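You operate a simulated robot arm through the tools that you are given. There is no shell and no other tool. Be economical: measure what you need, move in short steps, check, and stop when the job is done.

You run a simulated robot arm. Do the job below in one go: nothing can be reset, and whatever is moved stays where it is left.

JOB
Measure the pink stack on the grey rule and rack it by length.
Fine: it goes in the slot marked with its length; draw the purple slider back.
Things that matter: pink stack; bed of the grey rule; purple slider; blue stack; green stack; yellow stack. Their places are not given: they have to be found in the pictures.

It is judged by the outcome, as a careful person would: the job done as asked, and still so three seconds after it is handed in. It fails if anything else is knocked over, pushed out of place, dropped, spilled or broken.

ROBOT AND FRAMES
A 7-joint arm with a two-finger parallel gripper, fixed in place. Base frame: the origin is at the foot of the arm, x ahead of it, y to its left, z up; the work surface is at about z = 840. Readings come in mm, rad, newtons and seconds.
With the tool pointing down near the work surface it reaches from about 240 to 680 mm from the base axis. Its first joint turns from -1.152 to 1.152 rad. Payload 2.4 kg.
The TCP is the grasp point between the finger pads, 30 mm short of the fingertips. In the tool frame z runs along the fingers and y along their closing line. Largest opening 94 mm; finger width 28, thickness 10; the body of the gripper, 50 by 96 mm, starts 55 mm behind the TCP.
Orientation is that of the tool frame in the base frame, as [roll, pitch, yaw] about the fixed x, y, z axes, in that order (R = Rz(yaw) Ry(pitch) Rx(roll)). With the fingers straight down and closing along the base's y, the tool's x points along the base's -x, its y along +y and its z along -z.

CONTROLS
- The arm moves only by the tool arm_command. Its argument "increments" is a list that holds one entry, the list of rows, each a list of 7 numbers: the shift along the base's x, y, z in mm, then the turn, a rotation vector about the base's x, y, z in rad, then the closure, from 0 (fully open) to 1 (shut). In form: [[[dx, dy, dz, wx, wy, wz, fingers], ...]]. A call has 1 to 10 rows; each row shifts and turns the commanded pose from where the row before left it. Rows are played at 5 a second. More than 50 mm and 0.15 rad between two rows, or a gripper value outside its range, and nothing of the call is played. Where a pose cannot be reached the arm comes as near as it can. A force on the tool above 40 N (or 10 N above the force at the start of the call, whichever is more), or a blocked arm, ends the call early, and 0.2 s more pass. The fingers move at their own pace (about 153 mm/s each) and stop on an object; they squeeze with about 45 N. The grip force told is the motor's: it shows also when the fingers shut on nothing. Time passes only in rows, and 0.2 s behind the last, so rows that do not move let the fingers close. The reply holds the time, the measured pose of the TCP, the force on the tool along the base axes, the opening and the grip force, in the units named above and with some noise, and new pictures: "views" is both (left out), scene, wrist or none.
- Cameras (640 x 400 px; columns grow to the right, rows downward): "scene" is fixed at [37.6, 482.7, 1430.3]; the picture's right is [-0.71, -0.70, 0.00], its down [-0.48, 0.49, -0.72] and it looks along [0.51, -0.52, -0.69] (base axes); focal length 345 px, centre (320, 200). "wrist" rides on the gripper at [76, 14, -102] in the tool frame; the picture's right is [-0.18, 0.98, 0.00], its down [-0.75, -0.14, -0.64] and it looks along [-0.63, -0.12, 0.77] (tool axes); focal length 243 px, centre (320, 200).
- pixel_to_xyz(camera, pixels): for up to 12 pixels [column, row] of the newest picture of that camera ("zoom" is the newest enlarged one), the place [x, y, z] in the base frame of the surface seen there, good to about 2 mm. No time passes.
- enlarge(camera, box): a new picture of the part [left, top, right, bottom] of that camera's present view, enlarged. No time passes.
- job_done(): hands the job in; it is judged then, once.

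Go step by step. Measure first, check grasps and placings, and put right what went wrong. The budget is 80 turns and 170 pictures, counting those below and the enlarged ones. Unless the task says otherwise, let go and move clear before handing in, and close with one line.

The tools are called after "Emit:" by a JSON object that holds its "api" and its "payload". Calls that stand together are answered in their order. arm_command: Moves the arm, as the interface text tells. Its arguments: {"type":"object","properties":{"increments":{"type":"array","items":{"type":"array","items":{"type":"array","items":{"type":"number"}}}},"views":{"type":"string","enum":["both","scene","wrist","none"]}},"required":["increments"]} The other tools are called the same way: pixel_to_xyz (camera, pixels) gives the place of the surface under pixels of a picture; enlarge (camera, box) takes an enlarged picture of a part of a camera's view; job_done () hands the job in.

At the start:

```text
t: 0.0
ee_pos: [401.9, -87.5, 1061.3]
orientation: [-3.141, -0.002, -3.141]
ft_force: [0.0, 0.6, 0.1]
grip_width: 94.0
finger_force: 0.0
```

scene: 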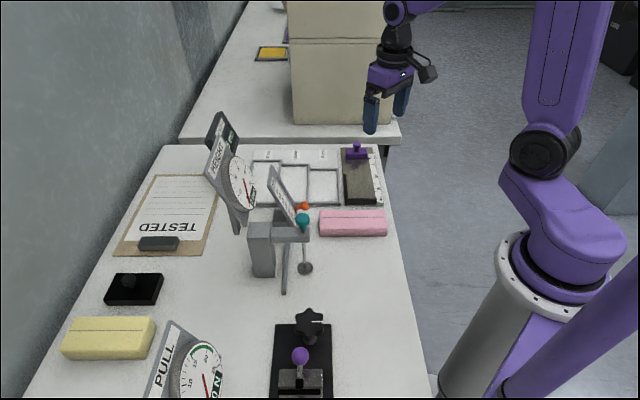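
wrist: 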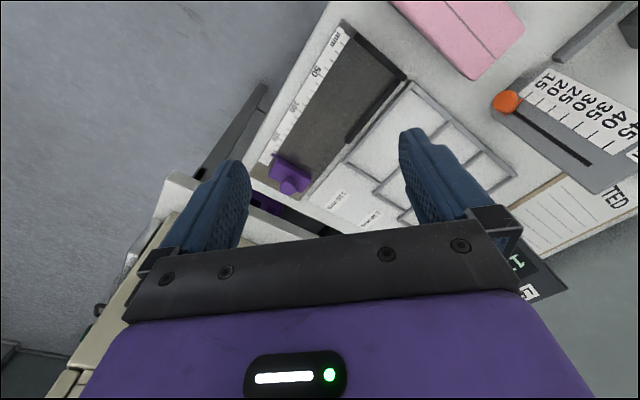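

The pictures show the pink stack near scene (352,223), the grey rule with purple slider near (358,175), and a slotted rack near (300,180). I enlarge to look at these closely.

Emit:
{"api": "enlarge", "payload": {"camera": "scene", "box": [240, 130, 400, 240]}}

Emit:
{"api": "enlarge", "payload": {"camera": "wrist", "box": [220, 0, 540, 240]}}

Emit:
{"api": "pixel_to_xyz", "payload": {"camera": "scene", "pixels": [[321, 213], [386, 212], [386, 235], [321, 236], [356, 147], [347, 203], [376, 203], [372, 148], [345, 165], [368, 175], [383, 203], [330, 260]]}}

```text
3.64 times, centred on (320, 185) of scene
```

zoom: 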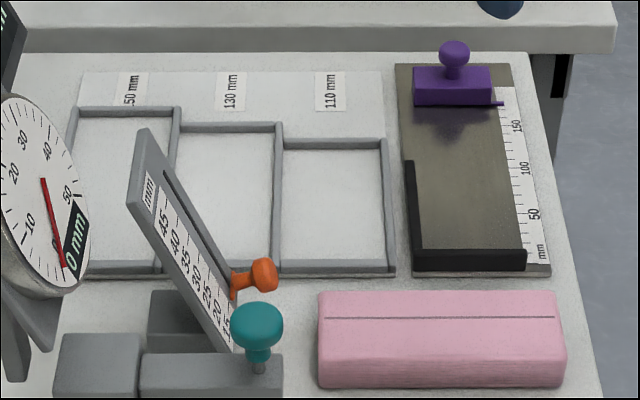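

```text
1.67 times, centred on (380, 120) of wrist
```

zoom: 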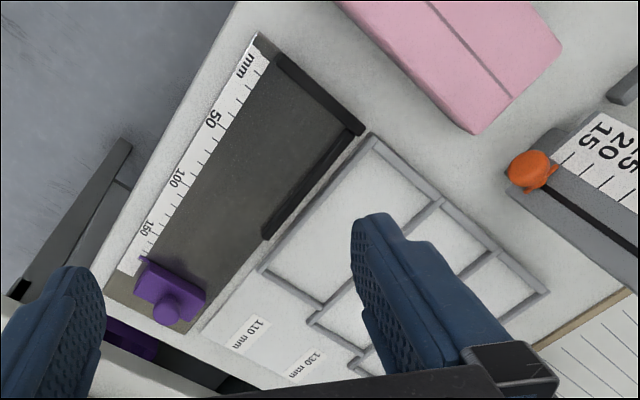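

```text
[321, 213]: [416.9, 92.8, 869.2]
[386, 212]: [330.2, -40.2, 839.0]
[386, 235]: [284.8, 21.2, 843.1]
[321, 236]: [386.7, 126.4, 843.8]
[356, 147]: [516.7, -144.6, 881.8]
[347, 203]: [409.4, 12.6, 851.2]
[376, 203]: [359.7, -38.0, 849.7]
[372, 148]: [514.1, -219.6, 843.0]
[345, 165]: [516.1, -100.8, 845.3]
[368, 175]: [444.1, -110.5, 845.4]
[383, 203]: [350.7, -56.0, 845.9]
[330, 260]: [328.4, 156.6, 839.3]
```

The bed's end fence (0 mm) is at the near end of the rule, and the slots read 150, 130 and 110. I measure the details from an enlarged scene view.

Emit:
{"api": "enlarge", "payload": {"camera": "scene", "box": [310, 135, 400, 240]}}

```text
3.81 times, centred on (355, 188) of scene
```

zoom: 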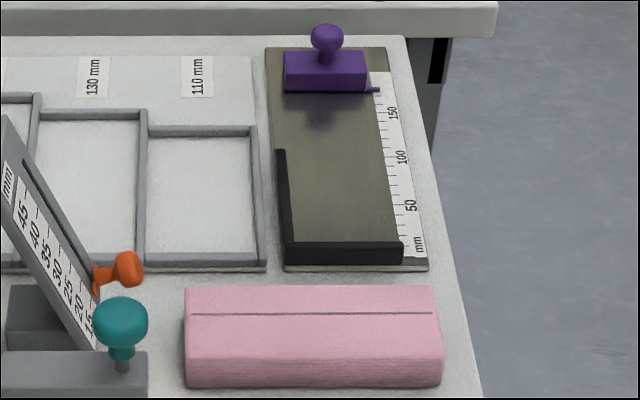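

Emit:
{"api": "pixel_to_xyz", "payload": {"camera": "zoom", "pixels": [[192, 290], [430, 290], [440, 355], [190, 355], [288, 375], [345, 244], [400, 246], [281, 153], [288, 235], [300, 225], [385, 225], [315, 320]]}}

Emit:
{"api": "pixel_to_xyz", "payload": {"camera": "zoom", "pixels": [[327, 33], [290, 58], [362, 60], [287, 86], [364, 87], [378, 90], [270, 60], [375, 75], [155, 140], [250, 140], [253, 250], [150, 250]]}}

Emit:
{"api": "pixel_to_xyz", "payload": {"camera": "zoom", "pixels": [[202, 133], [258, 200], [205, 258], [143, 190], [50, 115], [134, 120], [128, 240], [395, 262], [425, 262], [270, 262], [200, 80], [335, 200]]}}

```text
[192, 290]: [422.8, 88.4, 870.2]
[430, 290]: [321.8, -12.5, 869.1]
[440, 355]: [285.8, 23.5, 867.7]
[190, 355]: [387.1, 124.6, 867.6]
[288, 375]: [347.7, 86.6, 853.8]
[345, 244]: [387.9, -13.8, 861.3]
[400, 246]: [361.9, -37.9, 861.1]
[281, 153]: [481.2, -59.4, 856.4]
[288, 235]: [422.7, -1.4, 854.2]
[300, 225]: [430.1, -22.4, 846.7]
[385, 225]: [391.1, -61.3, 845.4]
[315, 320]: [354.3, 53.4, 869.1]
```

```text
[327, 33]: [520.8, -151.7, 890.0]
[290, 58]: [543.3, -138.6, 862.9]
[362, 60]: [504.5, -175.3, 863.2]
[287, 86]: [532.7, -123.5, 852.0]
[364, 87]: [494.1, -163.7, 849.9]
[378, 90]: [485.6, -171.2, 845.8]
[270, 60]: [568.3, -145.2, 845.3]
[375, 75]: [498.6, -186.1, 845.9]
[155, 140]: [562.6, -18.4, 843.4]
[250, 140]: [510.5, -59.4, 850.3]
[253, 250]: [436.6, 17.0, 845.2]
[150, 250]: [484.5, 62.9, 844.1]
```

```text
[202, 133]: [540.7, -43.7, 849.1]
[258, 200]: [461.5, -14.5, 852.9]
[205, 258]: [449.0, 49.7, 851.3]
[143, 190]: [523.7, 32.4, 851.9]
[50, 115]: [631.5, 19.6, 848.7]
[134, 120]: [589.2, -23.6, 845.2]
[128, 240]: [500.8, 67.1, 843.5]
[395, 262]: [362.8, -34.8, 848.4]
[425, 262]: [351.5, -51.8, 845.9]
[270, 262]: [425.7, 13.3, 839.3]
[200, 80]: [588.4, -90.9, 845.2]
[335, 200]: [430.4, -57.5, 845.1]
```

I find the pink stack about 147-150 mm long, lying across the rule's axis. Before moving, I locate the tall things near the slots: the dial at (242,185), the gauge at (285,200) and the leftmost slot.

Emit:
{"api": "enlarge", "payload": {"camera": "scene", "box": [190, 100, 350, 300]}}

Emit:
{"api": "pixel_to_xyz", "payload": {"camera": "scene", "pixels": [[242, 185], [218, 120], [237, 230], [276, 170], [302, 222], [303, 207], [260, 225], [306, 268], [262, 165], [260, 195], [283, 290], [292, 232]]}}

```text
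2.00 times, centred on (270, 200) of scene
```

zoom: 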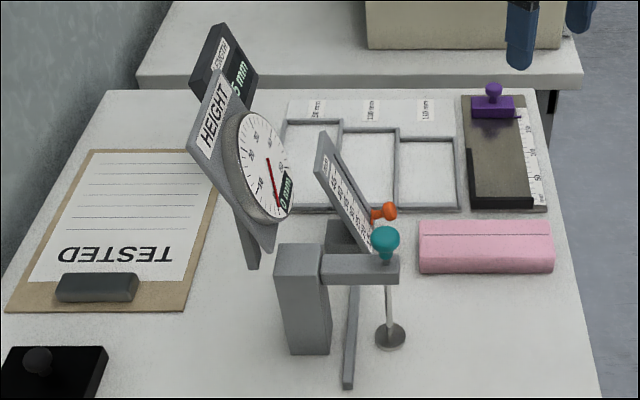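

```text
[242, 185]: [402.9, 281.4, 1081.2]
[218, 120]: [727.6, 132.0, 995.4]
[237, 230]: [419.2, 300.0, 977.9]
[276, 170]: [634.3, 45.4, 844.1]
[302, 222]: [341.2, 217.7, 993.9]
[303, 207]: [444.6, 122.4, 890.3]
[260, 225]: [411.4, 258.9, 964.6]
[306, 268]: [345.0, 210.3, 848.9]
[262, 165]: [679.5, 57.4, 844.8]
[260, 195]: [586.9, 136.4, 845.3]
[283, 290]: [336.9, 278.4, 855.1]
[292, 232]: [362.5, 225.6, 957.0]
```

Emit:
{"api": "pixel_to_xyz", "payload": {"camera": "zoom", "pixels": [[321, 140], [330, 165], [345, 195], [362, 235], [340, 240], [385, 211], [195, 70], [222, 35], [255, 90], [235, 95], [250, 265], [230, 60]]}}

Emit:
{"api": "enlarge", "payload": {"camera": "scene", "box": [200, 105, 260, 145]}}

```text
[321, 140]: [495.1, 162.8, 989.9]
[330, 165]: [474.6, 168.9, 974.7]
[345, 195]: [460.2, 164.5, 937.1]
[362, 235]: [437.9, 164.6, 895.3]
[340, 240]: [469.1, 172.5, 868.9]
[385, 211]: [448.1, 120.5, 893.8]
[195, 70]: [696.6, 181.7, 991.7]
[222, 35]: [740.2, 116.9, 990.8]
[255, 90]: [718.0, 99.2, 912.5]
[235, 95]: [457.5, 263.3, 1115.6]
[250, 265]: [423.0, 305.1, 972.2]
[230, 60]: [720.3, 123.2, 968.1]
```

```text
10.00 times, centred on (230, 125) of scene
```

zoom: 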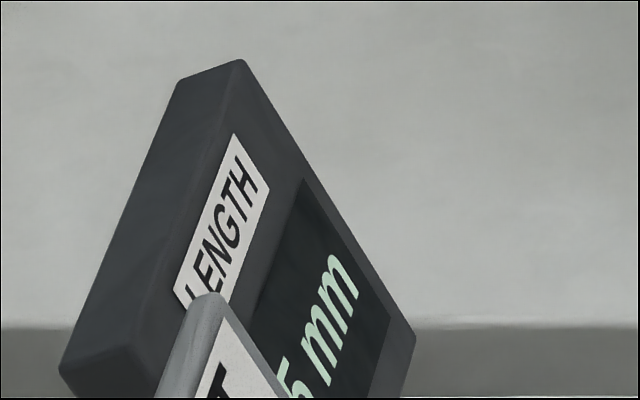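

The readings set the geometry: the pink stack is centred near (354,56) with its top at 869.5, and the rule's bed is at 845. I turn the gripper +45° and hover above the stack.

Emit:
{"api": "arm_command", "payload": {"increments": [[[-8, 24, 0, 0, 0, 0.131, 0], [-8, 24, 0, 0, 0, 0.131, 0], [-8, 24, 0, 0, 0, 0.131, 0], [-8, 24, 0, 0, 0, 0.131, 0], [-8, 24, 0, 0, 0, 0.131, 0], [-8, 23.5, 0, 0, 0, 0.13, 0], [0, 0, -40, 0, 0, 0, 0], [0, 0, -40, 0, 0, 0, 0], [0, 0, -20, 0, 0, 0, 0], [0, 0, 0, 0, 0, 0, 0]]]}}

```text
t: 2.2
ee_pos: [354.6, 57.1, 959.7]
orientation: [-3.141, 0.0, -2.355]
ft_force: [-0.4, -0.4, 0.2]
grip_width: 94.1
finger_force: 0.1
```

scene: 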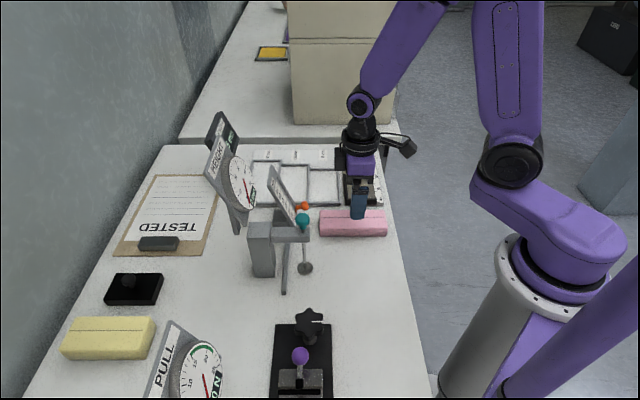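
wrist: 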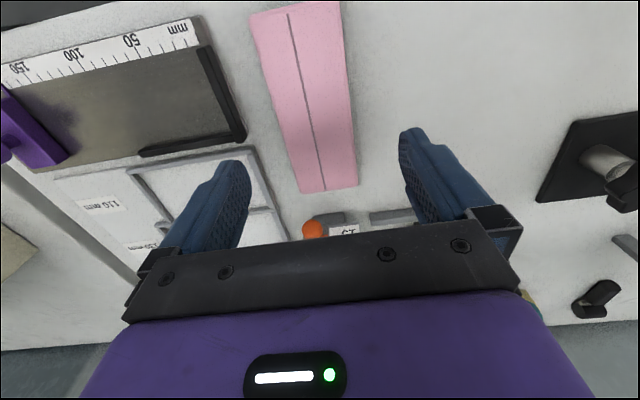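

The gripper is above the stack and aligned with it. I check the stack's ends in the wrist view, (250,10)/(342,5) and (300,190)/(355,185), plus the bed fences.

Emit:
{"api": "pixel_to_xyz", "payload": {"camera": "wrist", "pixels": [[254, 17], [338, 6], [304, 188], [353, 182], [200, 48], [240, 134], [145, 152], [224, 132], [207, 100], [196, 70], [50, 160], [10, 110]]}}

Emit:
{"api": "enlarge", "payload": {"camera": "wrist", "box": [0, 0, 360, 225]}}

```text
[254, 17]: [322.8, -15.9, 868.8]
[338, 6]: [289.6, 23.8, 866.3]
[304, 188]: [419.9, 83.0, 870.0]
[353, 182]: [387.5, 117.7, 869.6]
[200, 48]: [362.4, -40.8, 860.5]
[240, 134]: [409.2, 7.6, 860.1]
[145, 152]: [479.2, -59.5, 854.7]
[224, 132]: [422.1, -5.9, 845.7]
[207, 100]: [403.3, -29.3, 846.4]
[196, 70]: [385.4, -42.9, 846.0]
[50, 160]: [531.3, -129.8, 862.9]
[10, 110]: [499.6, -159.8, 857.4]
```

```text
1.78 times, centred on (180, 112) of wrist
```

zoom: 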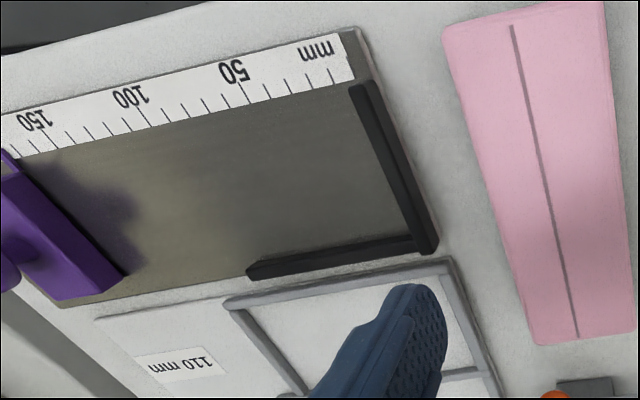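

The side fence top is about 856 and the end fence about 860, so I'll grip the top 13 mm of the stack at TCP z 886.5. I go down and close.

Emit:
{"api": "arm_command", "payload": {"increments": [[[0, -0.5, -35, 0, 0, 0, 0], [0, -0.5, -25, 0, 0, 0, 0], [0, 0, -13, 0, 0, 0, 0], [0, 0, 0, 0, 0, 0, 0], [0, 0, 0, 0, 0, 0, 1], [0, 0, 0, 0, 0, 0, 1], [0, 0, 0, 0, 0, 0, 1]]]}}

```text
t: 3.8
ee_pos: [353.3, 56.0, 889.5]
orientation: [3.141, 0.0, -2.356]
ft_force: [0.0, 0.5, 0.3]
grip_width: 58.3
finger_force: 45.0
```

scene: 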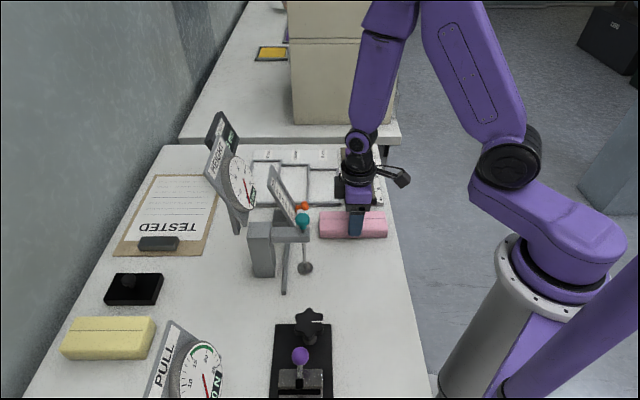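
wrist: 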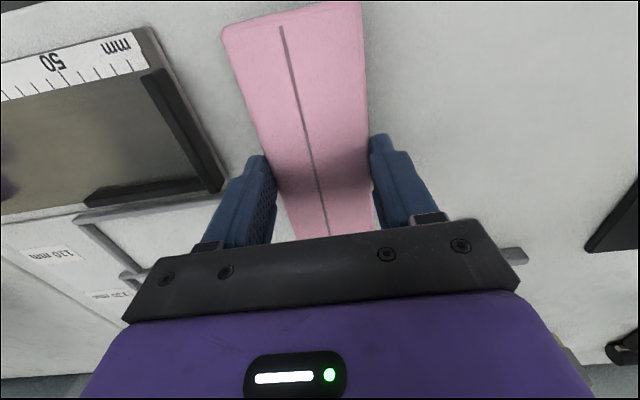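

The fingers stopped on the stack at 58.3 mm with 45 N. I lift it 80 mm and check the hold.

Emit:
{"api": "arm_command", "payload": {"increments": [[[0, 0, 10, 0, 0, 0, 1], [0, 0, 20, 0, 0, 0, 1], [0, 0, 25, 0, 0, 0, 1], [0, 0, 25, 0, 0, 0, 1], [0, 0, 0, 0, 0, 0, 1]]]}}

```text
t: 5.0
ee_pos: [354.7, 57.0, 966.7]
orientation: [-3.14, 0.0, -2.354]
ft_force: [-0.5, -0.3, -0.7]
grip_width: 58.6
finger_force: 45.4
```

scene: 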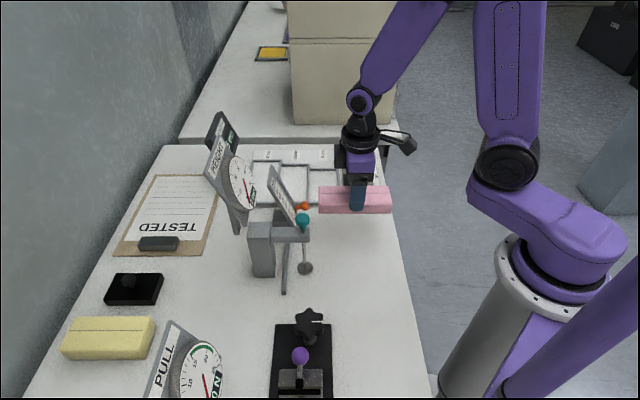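
wrist: 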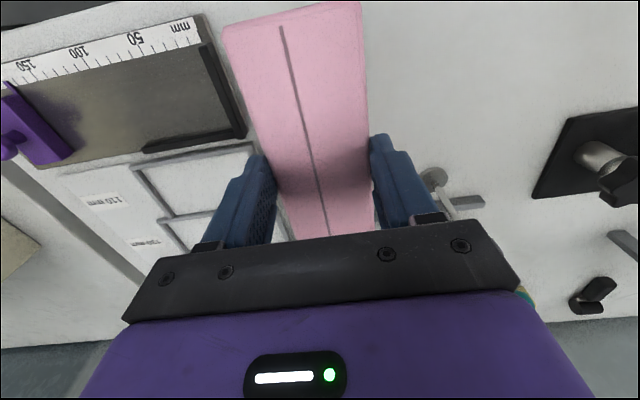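

The stack is held level. I carry it over the bed while turning it -90°, so that it lies along the rule.

Emit:
{"api": "arm_command", "payload": {"increments": [[[9.3, -13.3, 1, 0, 0, -0.13, 1], [9.3, -13.3, 1, 0, 0, -0.143, 1], [9.3, -13.3, 1, 0, 0, -0.143, 1], [9.3, -13.3, 1, 0, 0, -0.143, 1], [9.3, -13.3, 1, 0, 0, -0.143, 1], [9.3, -13.3, 0, 0, 0, -0.143, 1], [9.3, -13.3, 0, 0, 0, -0.143, 1], [9.3, -13.3, 0, 0, 0, -0.143, 1], [9.3, -13.3, 0, 0, 0, -0.143, 1], [9.3, -13.3, 0, 0, 0, -0.143, 1]]], "views": "none"}}

Emit:
{"api": "arm_command", "payload": {"increments": [[[0, 0, 0, 0, 0, -0.077, 1], [0, 0, 0, 0, 0, -0.077, 1], [0, 0, -20, 0, 0, 0, 1], [0, 0, 0, 0, 0, 0, 1]]]}}

```text
t: 7.2
ee_pos: [446.0, -77.0, 974.1]
orientation: [-3.141, 0.001, 2.508]
ft_force: [-0.1, 0.2, 0.0]
grip_width: 58.6
finger_force: 44.8
```

```text
t: 8.2
ee_pos: [447.6, -75.4, 952.6]
orientation: [-3.141, 0.001, 2.356]
ft_force: [0.0, -0.4, -0.7]
grip_width: 58.5
finger_force: 45.3
```

scene: 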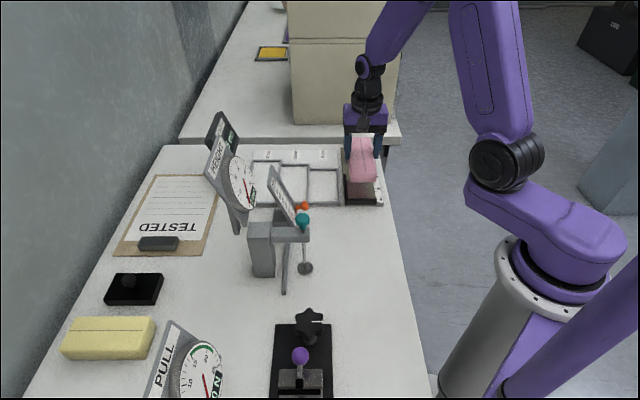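
wrist: 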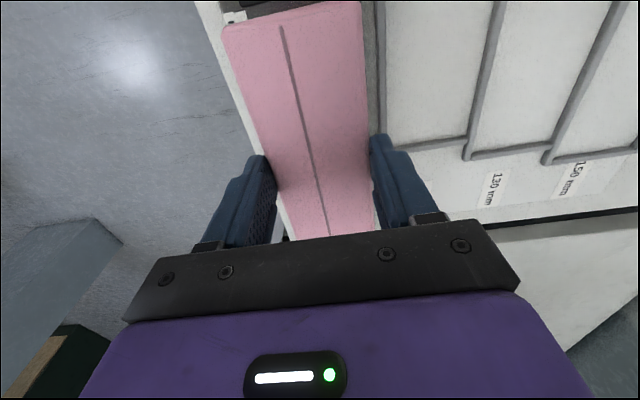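

The stack now lies along the rule. I measure its near-end corners at wrist (230,28) and (355,8), and the fence just visible beyond, before lowering.

Emit:
{"api": "pixel_to_xyz", "payload": {"camera": "wrist", "pixels": [[228, 30], [357, 10], [290, 20], [270, 150], [365, 120]]}}

Emit:
{"api": "enlarge", "payload": {"camera": "scene", "box": [310, 90, 400, 220]}}

```text
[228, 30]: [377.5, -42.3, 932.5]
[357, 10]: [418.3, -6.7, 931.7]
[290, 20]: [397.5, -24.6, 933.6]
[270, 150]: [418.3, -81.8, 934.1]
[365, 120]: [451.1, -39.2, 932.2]
```

```text
3.08 times, centred on (355, 155) of scene
```

zoom: 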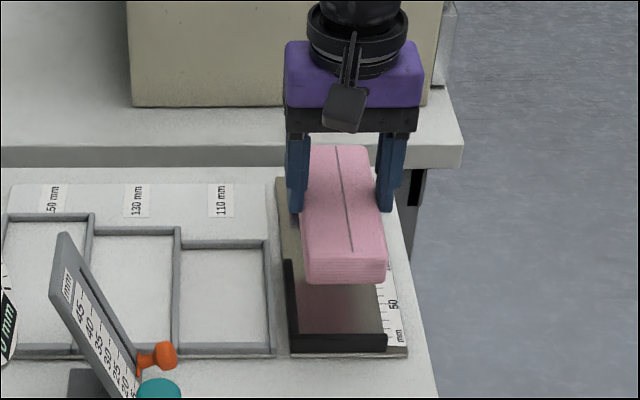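

The near end is at about 6 mm from the end fence and the side gap is about 2 mm. I shift 2 mm away from the side fence and lower to just above the bed.

Emit:
{"api": "arm_command", "payload": {"increments": [[[-1.4, -1.4, -25, 0, 0, 0, 1], [0, 0, -20, 0, 0, 0, 1], [0, 0, -7, 0, 0, 0, 1], [0, 0, 0, 0, 0, 0, 1]]]}}

Emit:
{"api": "enlarge", "payload": {"camera": "scene", "box": [310, 100, 400, 220]}}

```text
t: 9.2
ee_pos: [445.3, -79.4, 899.7]
orientation: [-3.141, 0.0, 2.356]
ft_force: [1.0, 0.2, -0.6]
grip_width: 58.6
finger_force: 45.0
```

scene: 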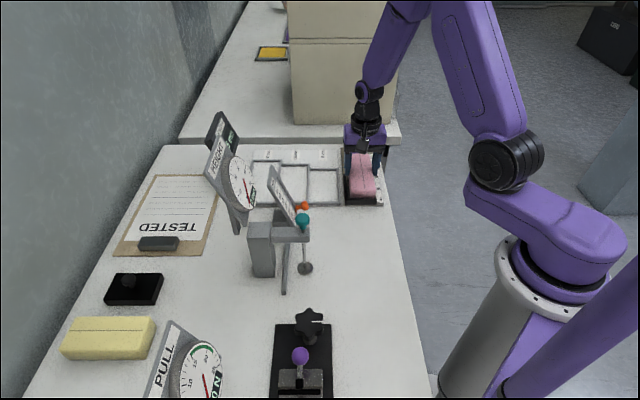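
wrist: 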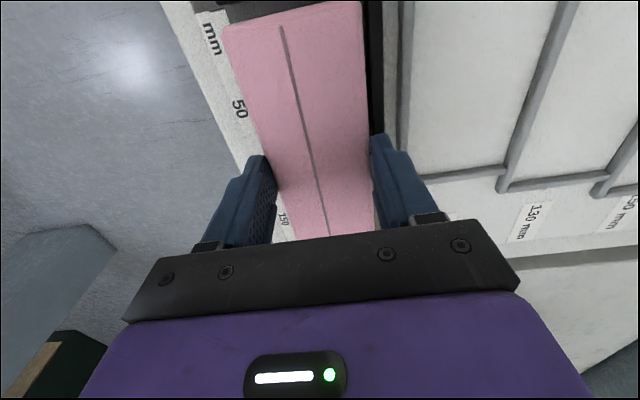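

```text
3.33 times, centred on (355, 160) of scene
```

zoom: 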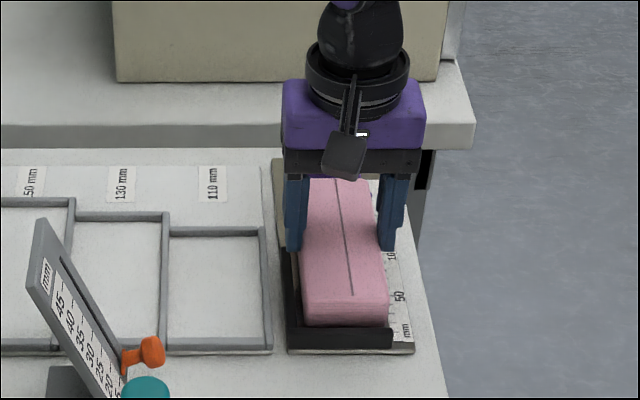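

The stack sits inside the fences about 4 mm above the bed. I set it down and ease it 5 mm toward the end fence.

Emit:
{"api": "arm_command", "payload": {"increments": [[[0, 0, -2, 0, 0, 0, 1], [0, 0, -1, 0, 0, 0, 1], [0, 0, -1, 0, 0, 0, 1], [-1.4, 1.4, 0, 0, 0, 0, 1], [-1.4, 1.4, 0, 0, 0, 0, 1], [-0.7, 0.7, 0, 0, 0, 0, 1], [0, 0, 0, 0, 0, 0, 1]]]}}

Emit:
{"api": "enlarge", "payload": {"camera": "scene", "box": [330, 140, 400, 220]}}

```text
t: 10.8
ee_pos: [442.3, -76.5, 895.8]
orientation: [3.141, 0.0, 2.358]
ft_force: [0.1, -0.3, -0.6]
grip_width: 58.4
finger_force: 45.1
```

scene: 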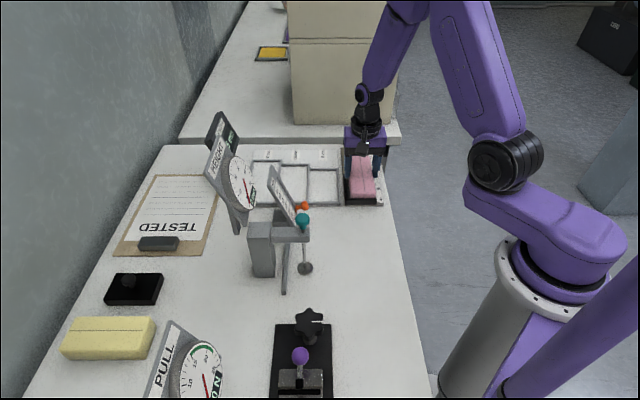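
wrist: 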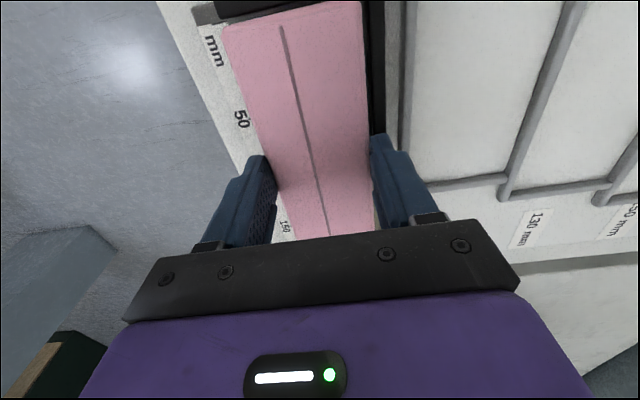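

```text
5.00 times, centred on (365, 180) of scene
```

zoom: 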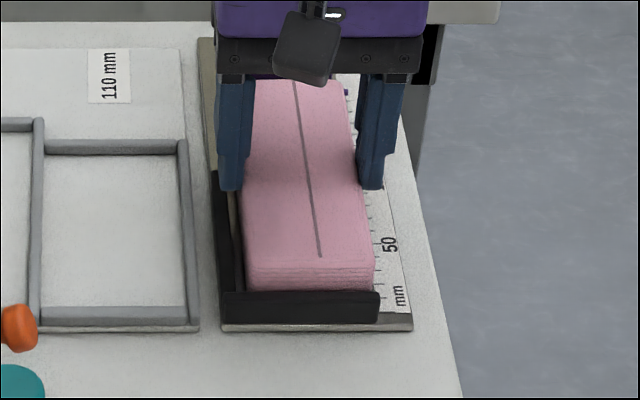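

There is no contact force yet on either axis. I lower 2 mm more and keep easing toward the fence until a force shows.

Emit:
{"api": "arm_command", "payload": {"increments": [[[0, 0, -1, 0, 0, 0, 1], [0, 0, -1, 0, 0, 0, 1], [0, 0, 0, 0, 0, 0, 1]]], "views": "none"}}

Emit:
{"api": "arm_command", "payload": {"increments": [[[-0.7, 0.7, 0, 0, 0, 0, 1], [-0.7, 0.7, 0, 0, 0, 0, 1], [0, 0, 0, 0, 0, 0, 1]]], "views": "none"}}

```text
t: 11.6
ee_pos: [441.1, -75.4, 894.8]
orientation: [-3.141, 0.001, 2.358]
ft_force: [-1.5, -0.2, 9.9]
grip_width: 58.6
finger_force: 45.2
```

```text
t: 12.4
ee_pos: [440.1, -76.1, 893.8]
orientation: [-3.141, 0.001, 2.356]
ft_force: [2.6, -4.6, 11.6]
grip_width: 58.6
finger_force: 45.0
```

The stack is on the bed (10 N up), and only friction opposes sliding. I continue toward the fence.

Emit:
{"api": "arm_command", "payload": {"increments": [[[-0.7, 0.7, 0.7, 0, 0, 0, 1], [-0.7, 0.7, 0, 0, 0, 0, 1], [0, 0, 0, 0, 0, 0, 1]]], "views": "wrist"}}

Emit:
{"api": "enlarge", "payload": {"camera": "scene", "box": [340, 180, 390, 211]}}

```text
t: 13.2
ee_pos: [440.3, -74.0, 895.7]
orientation: [3.141, 0.003, 2.356]
ft_force: [12.0, -15.7, 3.5]
grip_width: 58.6
finger_force: 45.0
```

wrist: 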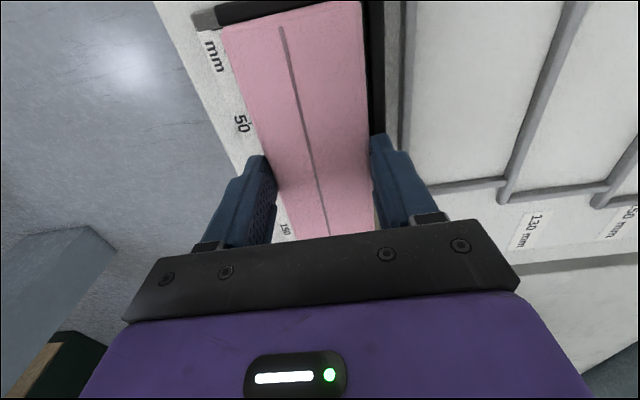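

```text
12.80 times, centred on (365, 196) of scene
```

zoom: 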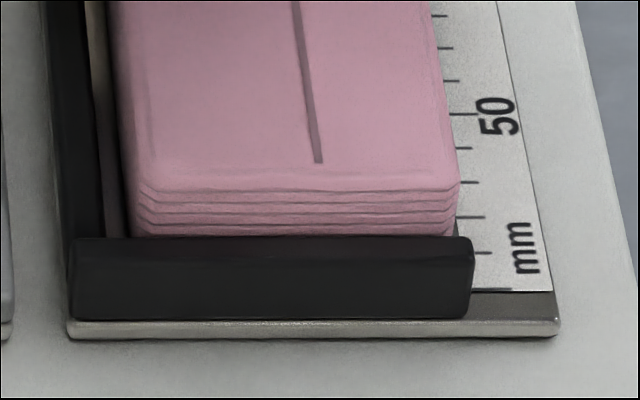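

About 20 N against the fence shows contact at the 0 end. I relax 1 mm, open, and rise.

Emit:
{"api": "arm_command", "payload": {"increments": [[[0.7, -0.7, 0, 0, 0, 0, 1], [0, 0, 0, 0, 0, 0, 0.2], [0, 0, 0, 0, 0, 0, 0.2], [0, 0, 15, 0, 0, 0, 0.2], [0, 0, 30, 0, 0, 0, 0.2], [0, 0, 30, 0, 0, 0, 0.2], [0, 0, 0, 0, 0, 0, 0.2]]]}}

Emit:
{"api": "enlarge", "payload": {"camera": "scene", "box": [320, 130, 400, 210]}}

```text
t: 14.8
ee_pos: [440.8, -75.1, 969.7]
orientation: [3.141, 0.0, 2.357]
ft_force: [0.0, 0.2, 0.0]
grip_width: 75.2
finger_force: 0.2
```

scene: 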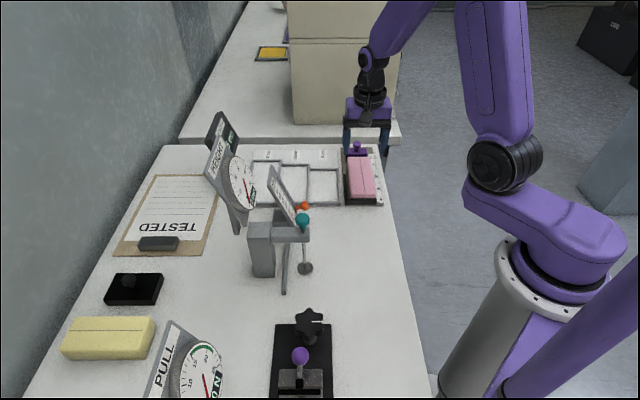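
wrist: 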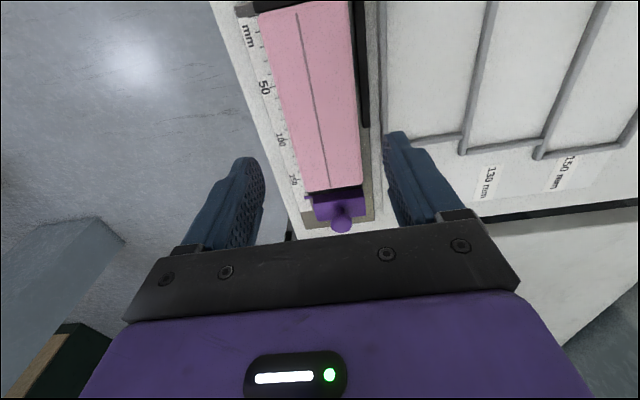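

```text
5.00 times, centred on (360, 170) of scene
```

zoom: 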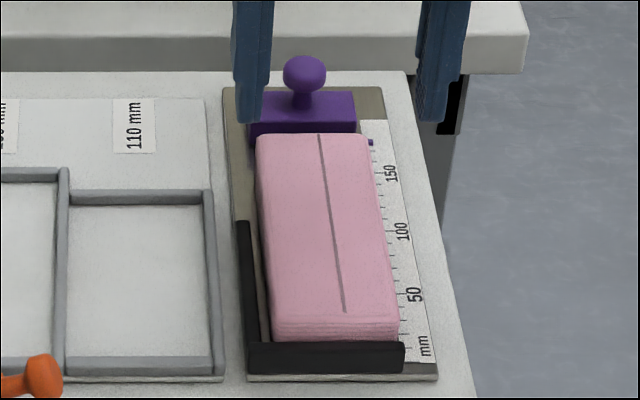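

The stack is set against the end fence and the slider stands free at about 175. I measure the knob and slider in this zoom: knob top (303,60), middle (305,75), body (305,105), and the stack's far edge (315,135).

Emit:
{"api": "pixel_to_xyz", "payload": {"camera": "zoom", "pixels": [[304, 60], [304, 75], [287, 75], [324, 75], [304, 85], [304, 98], [270, 100], [350, 102], [315, 135], [265, 140], [365, 140], [305, 128]]}}

Emit:
{"api": "pixel_to_xyz", "payload": {"camera": "wrist", "pixels": [[342, 226], [342, 220], [315, 205], [362, 200], [310, 188], [358, 182], [260, 12], [348, 6]]}}

```text
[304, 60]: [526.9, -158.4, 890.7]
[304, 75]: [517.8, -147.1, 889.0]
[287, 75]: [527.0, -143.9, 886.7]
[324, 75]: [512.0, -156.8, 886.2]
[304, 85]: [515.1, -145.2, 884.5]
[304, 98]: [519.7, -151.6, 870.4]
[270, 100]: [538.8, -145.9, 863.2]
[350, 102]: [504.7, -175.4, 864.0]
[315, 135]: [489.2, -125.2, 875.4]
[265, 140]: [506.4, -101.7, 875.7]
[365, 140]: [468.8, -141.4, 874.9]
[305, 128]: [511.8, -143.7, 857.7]
```

```text
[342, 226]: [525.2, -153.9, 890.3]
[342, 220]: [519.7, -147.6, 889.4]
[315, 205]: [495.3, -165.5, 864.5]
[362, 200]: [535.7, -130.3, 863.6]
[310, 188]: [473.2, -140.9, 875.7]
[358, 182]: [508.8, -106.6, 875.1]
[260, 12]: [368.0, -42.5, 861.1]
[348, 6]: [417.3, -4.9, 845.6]
```

The knob is centred near (523,-153), z 882, and the stack's far end is at about 148 mm. I go over the knob, 7 mm behind its centre so the fingers stay clear of the stack, and lower.

Emit:
{"api": "arm_command", "payload": {"increments": [[[22, -21, 0, 0, 0, 0, 0.4], [22, -21, 0, 0, 0, 0, 0.4], [22, -21, 0, 0, 0, 0, 0.4], [21, -20, 0, 0, 0, 0, 0.4], [0, 0, -30, 0, 0, 0, 0.4], [0, 0, -25, 0, 0, 0, 0.4], [0, 0, -16, 0, 0, 0, 0.4], [0, 0, 0, 0, 0, 0, 0.4]]]}}

Emit:
{"api": "enlarge", "payload": {"camera": "scene", "box": [320, 110, 400, 190]}}

```text
t: 16.6
ee_pos: [526.5, -158.7, 901.1]
orientation: [3.14, 0.0, 2.357]
ft_force: [0.8, -0.5, 0.0]
grip_width: 56.3
finger_force: 0.1
```

scene: 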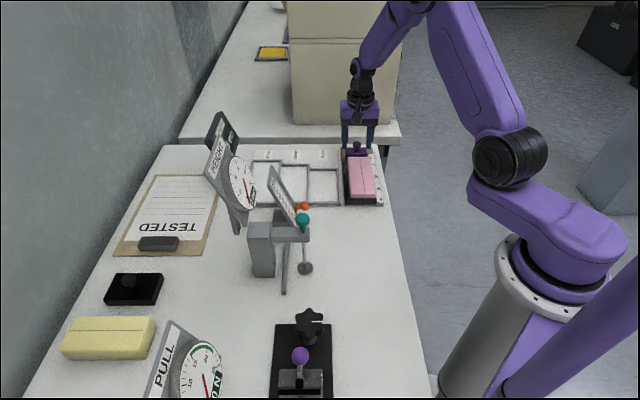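
wrist: 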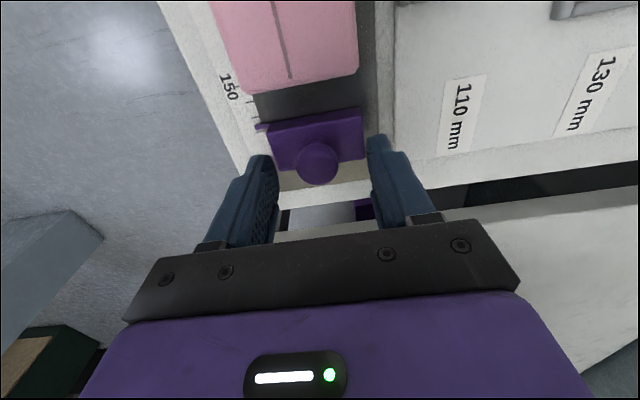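

```text
5.00 times, centred on (360, 150) of scene
```

zoom: 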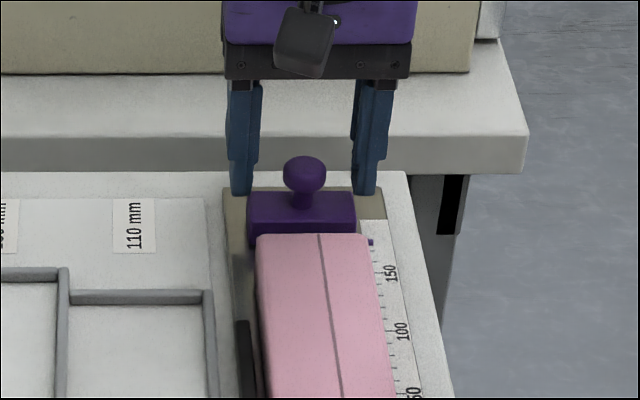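

The knob sits between the fingers, slightly forward as intended. I close on it.

Emit:
{"api": "arm_command", "payload": {"increments": [[[0, 0, -1, 0, 0, 0, 0.6], [0, 0, 0, 0, 0, 0, 0.85], [0, 0, 0, 0, 0, 0, 1], [0, 0, 0, 0, 0, 0, 1]]], "views": "wrist"}}

```text
t: 17.6
ee_pos: [526.9, -156.9, 899.6]
orientation: [3.141, 0.0, 2.355]
ft_force: [-3.5, -4.0, 2.3]
grip_width: 22.1
finger_force: 44.7
```

wrist: 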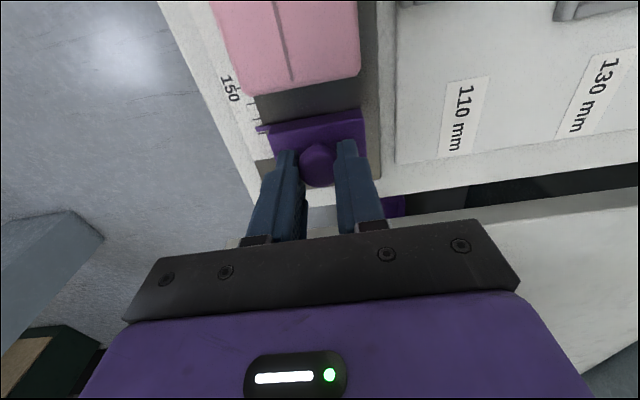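

The knob is held at 22 mm. I slide toward the stack by about 22 mm of the estimated 27 mm gap.

Emit:
{"api": "arm_command", "payload": {"increments": [[[-2.8, 2.8, 0, 0, 0, 0, 1], [-2.8, 2.8, 0, 0, 0, 0, 1], [-2.8, 2.8, 0, 0, 0, 0, 1], [-2.8, 2.8, 0, 0, 0, 0, 1], [-2.8, 2.8, 0, 0, 0, 0, 1], [0, 0, 0, 0, 0, 0, 1]]], "views": "wrist"}}

```text
t: 18.7
ee_pos: [515.3, -146.9, 898.4]
orientation: [-3.14, 0.001, 2.352]
ft_force: [-2.5, -2.8, 4.6]
grip_width: 22.3
finger_force: 45.1
stopped in row 5: the force on the tool passed its limit (the readings are from after the stop); the commanded pose is now the measured one
```

wrist: 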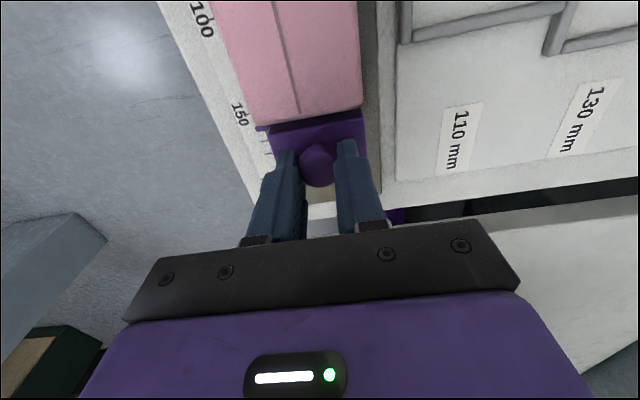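

The motion stopped on force after 15 mm, with the slider seemingly against the stack at (300,118). I read the scale and display.

Emit:
{"api": "enlarge", "payload": {"camera": "scene", "box": [330, 130, 400, 210]}}

Emit:
{"api": "enlarge", "payload": {"camera": "wrist", "box": [170, 0, 410, 220]}}

Emit:
{"api": "enlarge", "payload": {"camera": "scene", "box": [200, 100, 270, 220]}}

```text
5.00 times, centred on (365, 170) of scene
```

zoom: 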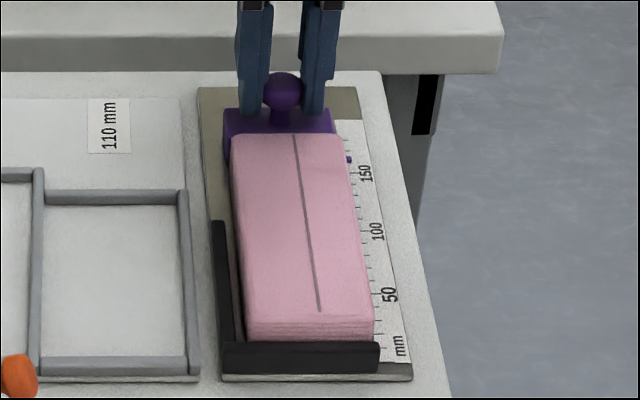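

```text
1.82 times, centred on (290, 110) of wrist
```

zoom: 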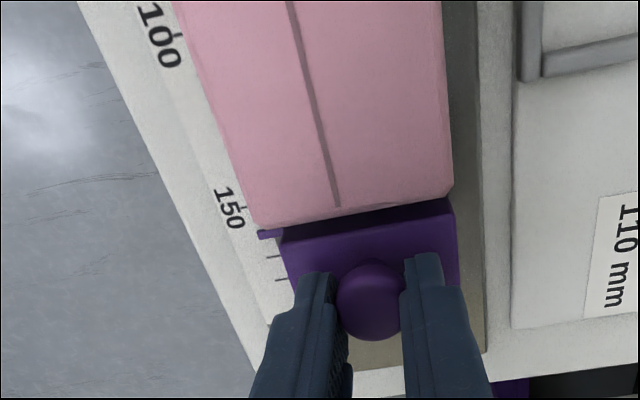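

```text
3.33 times, centred on (235, 160) of scene
```

zoom: 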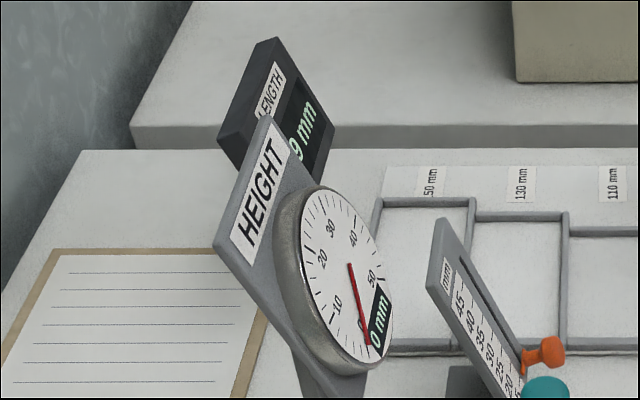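

The display ends in 9 and the pointer stands near 159, while the stack's end should be at about 148, so the stop may only be sliding friction. I try a few slow steps on.

Emit:
{"api": "arm_command", "payload": {"increments": [[[0, 0, 0.5, 0, 0, 0, 1], [-0.7, 0.7, 0, 0, 0, 0, 1], [-0.7, 0.7, 0, 0, 0, 0, 1], [-0.7, 0.7, 0, 0, 0, 0, 1], [0, 0, 0, 0, 0, 0, 1]]], "views": "wrist"}}

Emit:
{"api": "enlarge", "payload": {"camera": "wrist", "box": [170, 0, 410, 220]}}

```text
t: 19.9
ee_pos: [511.6, -145.0, 899.6]
orientation: [-3.139, 0.0, 2.352]
ft_force: [-5.6, -6.0, -5.9]
grip_width: 21.7
finger_force: 44.8
```

wrist: 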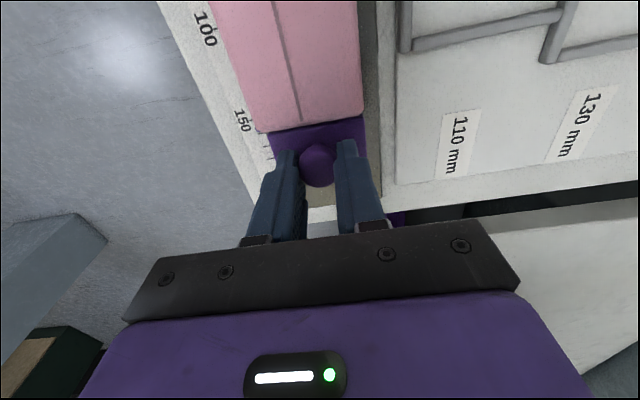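

```text
1.82 times, centred on (290, 110) of wrist
```

zoom: 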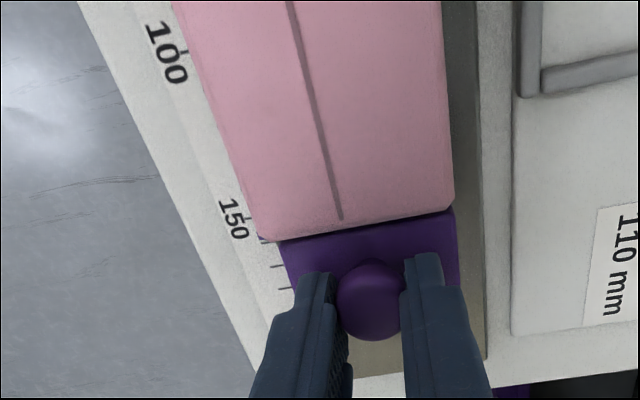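

It still slides with the force only sideways, (-5.6,-6). I correct slightly sideways and continue slowly.

Emit:
{"api": "arm_command", "payload": {"increments": [[[-0.5, -0.5, -0.3, 0, 0, 0, 1], [-0.8, 0.8, 0, 0, 0, 0, 1], [-0.8, 0.8, 0, 0, 0, 0, 1], [-0.8, 0.8, 0, 0, 0, 0, 1], [-0.8, 0.8, 0, 0, 0, 0, 1], [0, 0, 0, 0, 0, 0, 1]]], "views": "none"}}

Emit:
{"api": "enlarge", "payload": {"camera": "scene", "box": [200, 100, 270, 220]}}

Emit:
{"api": "enlarge", "payload": {"camera": "wrist", "box": [170, 0, 410, 220]}}

```text
t: 21.3
ee_pos: [509.8, -141.4, 899.3]
orientation: [-3.141, 0.004, 2.354]
ft_force: [-2.6, -0.1, 14.3]
grip_width: 21.9
finger_force: 45.6
```

```text
3.33 times, centred on (235, 160) of scene
```

zoom: 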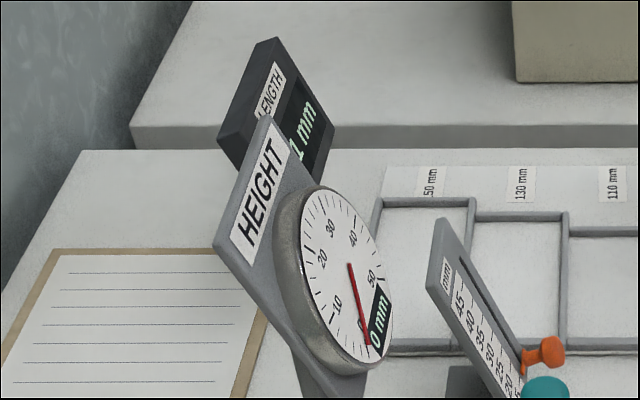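

```text
1.82 times, centred on (290, 110) of wrist
```

zoom: 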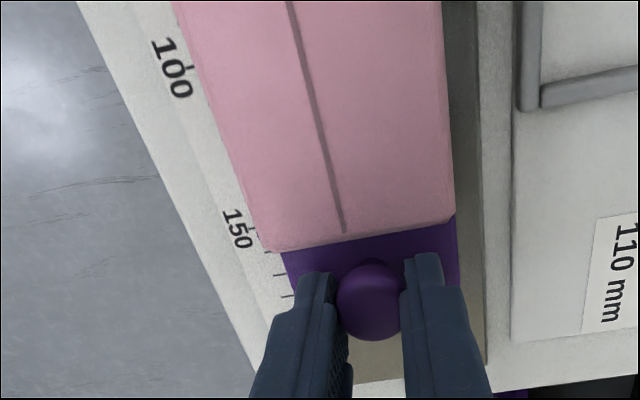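

The display now ends in 1 (151) with no resistance along the rule yet. I continue in small steps until it meets the stack.

Emit:
{"api": "arm_command", "payload": {"increments": [[[-0.5, 0.5, 0.5, 0, 0, 0, 1], [-0.5, 0.5, 0, 0, 0, 0, 1], [-0.5, 0.5, 0, 0, 0, 0, 1], [0, 0, 0, 0, 0, 0, 1]]], "views": "none"}}

Emit:
{"api": "enlarge", "payload": {"camera": "scene", "box": [220, 115, 245, 145]}}

```text
t: 22.3
ee_pos: [508.1, -140.2, 897.5]
orientation: [3.14, 0.005, 2.354]
ft_force: [9.5, -3.9, -14.8]
grip_width: 22.0
finger_force: 45.1
```

```text
13.33 times, centred on (232, 130) of scene
```

zoom: 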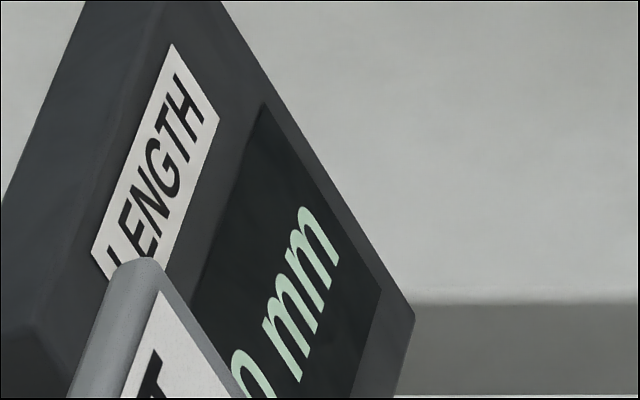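

It reads ..0 (150) with resistance rising. One more small push confirms contact.

Emit:
{"api": "arm_command", "payload": {"increments": [[[-0.5, 0.5, 0.3, 0, 0, 0, 1], [-0.5, 0.5, 0.3, 0, 0, 0, 1], [0, 0, 0, 0, 0, 0, 1]]], "views": "both"}}

Emit:
{"api": "enlarge", "payload": {"camera": "scene", "box": [220, 115, 245, 145]}}

Emit:
{"api": "enlarge", "payload": {"camera": "scene", "box": [335, 140, 395, 211]}}

```text
t: 23.1
ee_pos: [508.0, -141.2, 900.9]
orientation: [-3.141, 0.004, 2.353]
ft_force: [18.1, -8.0, -30.8]
grip_width: 22.1
finger_force: 44.5
```

scene: 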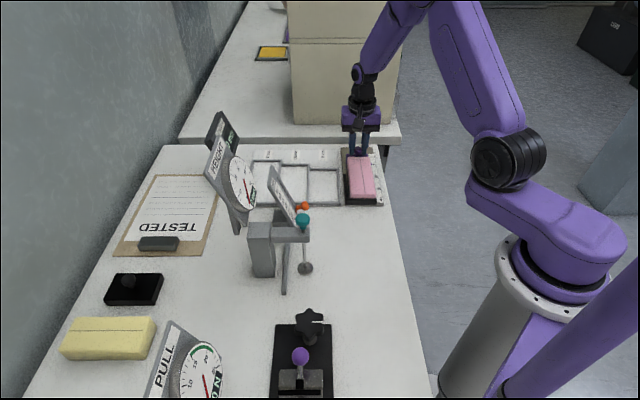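
wrist: 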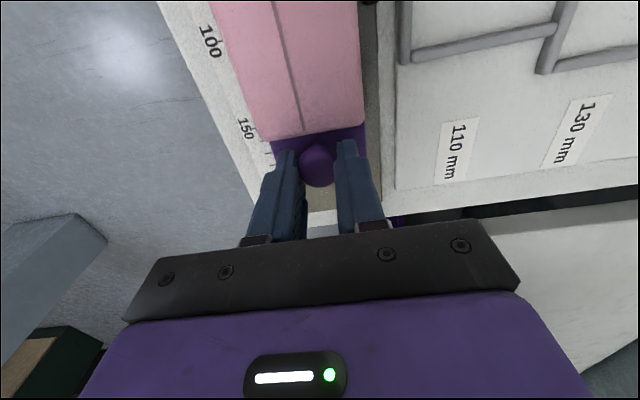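

```text
13.33 times, centred on (232, 130) of scene
```

zoom: 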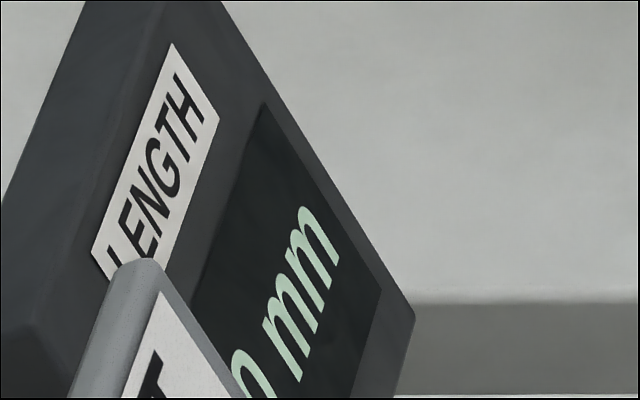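

```text
5.63 times, centred on (365, 176) of scene
```

zoom: 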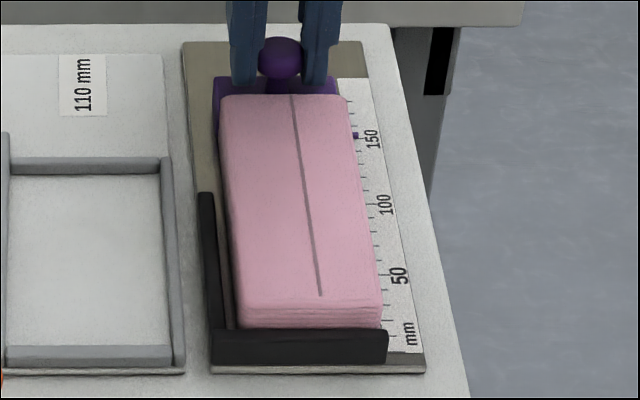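

The slider is firm against the stack at 150 mm, so the stack belongs in the 150 mm slot. I relieve the vertical strain and draw the slider back about 25 mm.

Emit:
{"api": "arm_command", "payload": {"increments": [[[0.7, -0.7, -1.0, 0, 0, 0, 1], [2, -2, 0, 0, 0, 0, 1], [2, -2, 0, 0, 0, 0, 1], [2, -2, 0, 0, 0, 0, 1], [0, 0, 0, 0, 0, 0, 1]]], "views": "none"}}

Emit:
{"api": "arm_command", "payload": {"increments": [[[2, -2, 0, 0, 0, 0, 1], [2, -2, 0, 0, 0, 0, 1], [2, -2, 0, 0, 0, 0, 1], [2, -2, 0, 0, 0, 0, 1], [2, -2, 0, 0, 0, 0, 1], [1, -1, 0, 0, 0, 0, 1], [0, 0, 0, 0, 0, 0, 1]]], "views": "wrist"}}

```text
t: 24.3
ee_pos: [514.4, -144.4, 898.8]
orientation: [-3.141, 0.001, 2.352]
ft_force: [-1.3, -0.1, -1.0]
grip_width: 21.9
finger_force: 45.2
```

```text
t: 25.9
ee_pos: [525.6, -156.5, 899.2]
orientation: [-3.141, 0.002, 2.355]
ft_force: [-0.1, 0.9, 10.6]
grip_width: 22.1
finger_force: 45.1
```

wrist: 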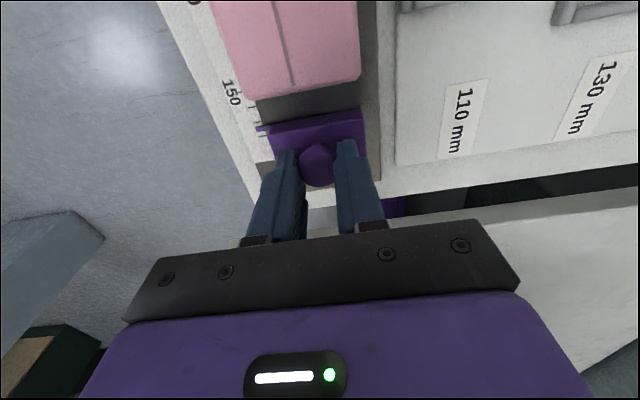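

The slider is nearly back at its start. I draw it another 2 mm, release it and rise.

Emit:
{"api": "arm_command", "payload": {"increments": [[[0.8, -0.8, 0, 0, 0, 0, 1], [0.8, -0.8, 0, 0, 0, 0, 1], [0, 0, 0, 0, 0, 0, 1], [0, 0, 0, 0, 0, 0, 0.4], [0, 0, 0, 0, 0, 0, 0.4], [0, 0, 30, 0, 0, 0, 0.25], [0, 0, 40, 0, 0, 0, 0.2], [0, 0, 0, 0, 0, 0, 0.2]]]}}

Emit:
{"api": "enlarge", "payload": {"camera": "scene", "box": [320, 130, 400, 210]}}

```text
t: 27.7
ee_pos: [523.9, -159.5, 969.9]
orientation: [-3.139, 0.001, 2.356]
ft_force: [0.0, 0.0, -0.9]
grip_width: 75.4
finger_force: 0.0
```

scene: 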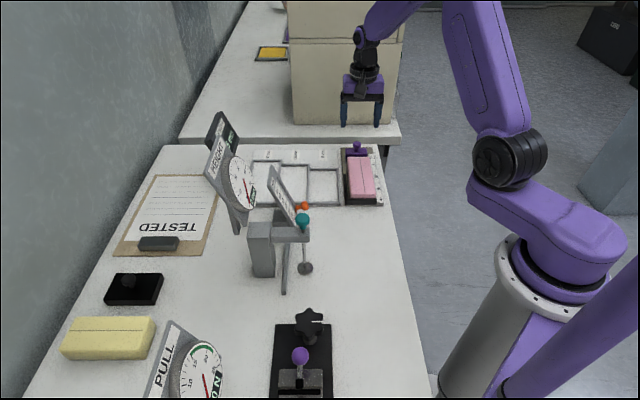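
wrist: 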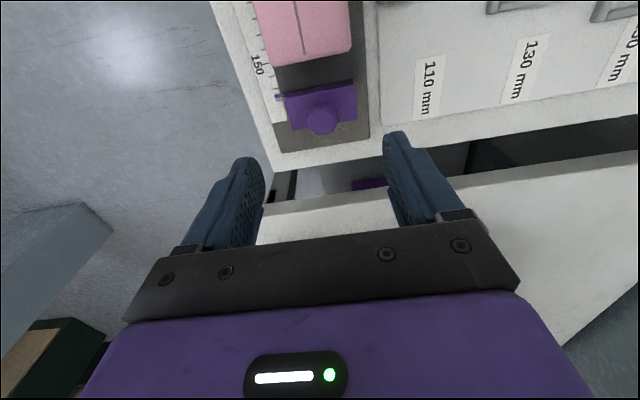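

```text
5.00 times, centred on (360, 170) of scene
```

zoom: 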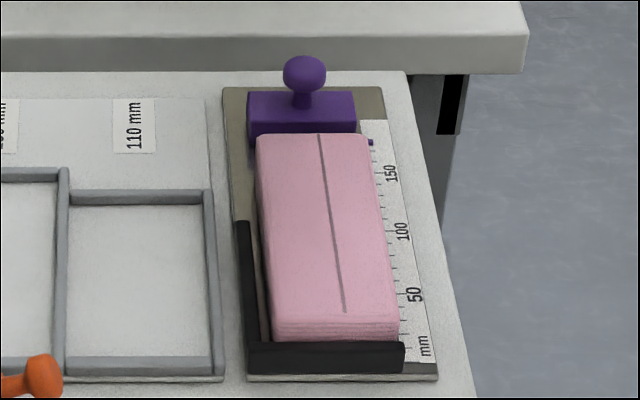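

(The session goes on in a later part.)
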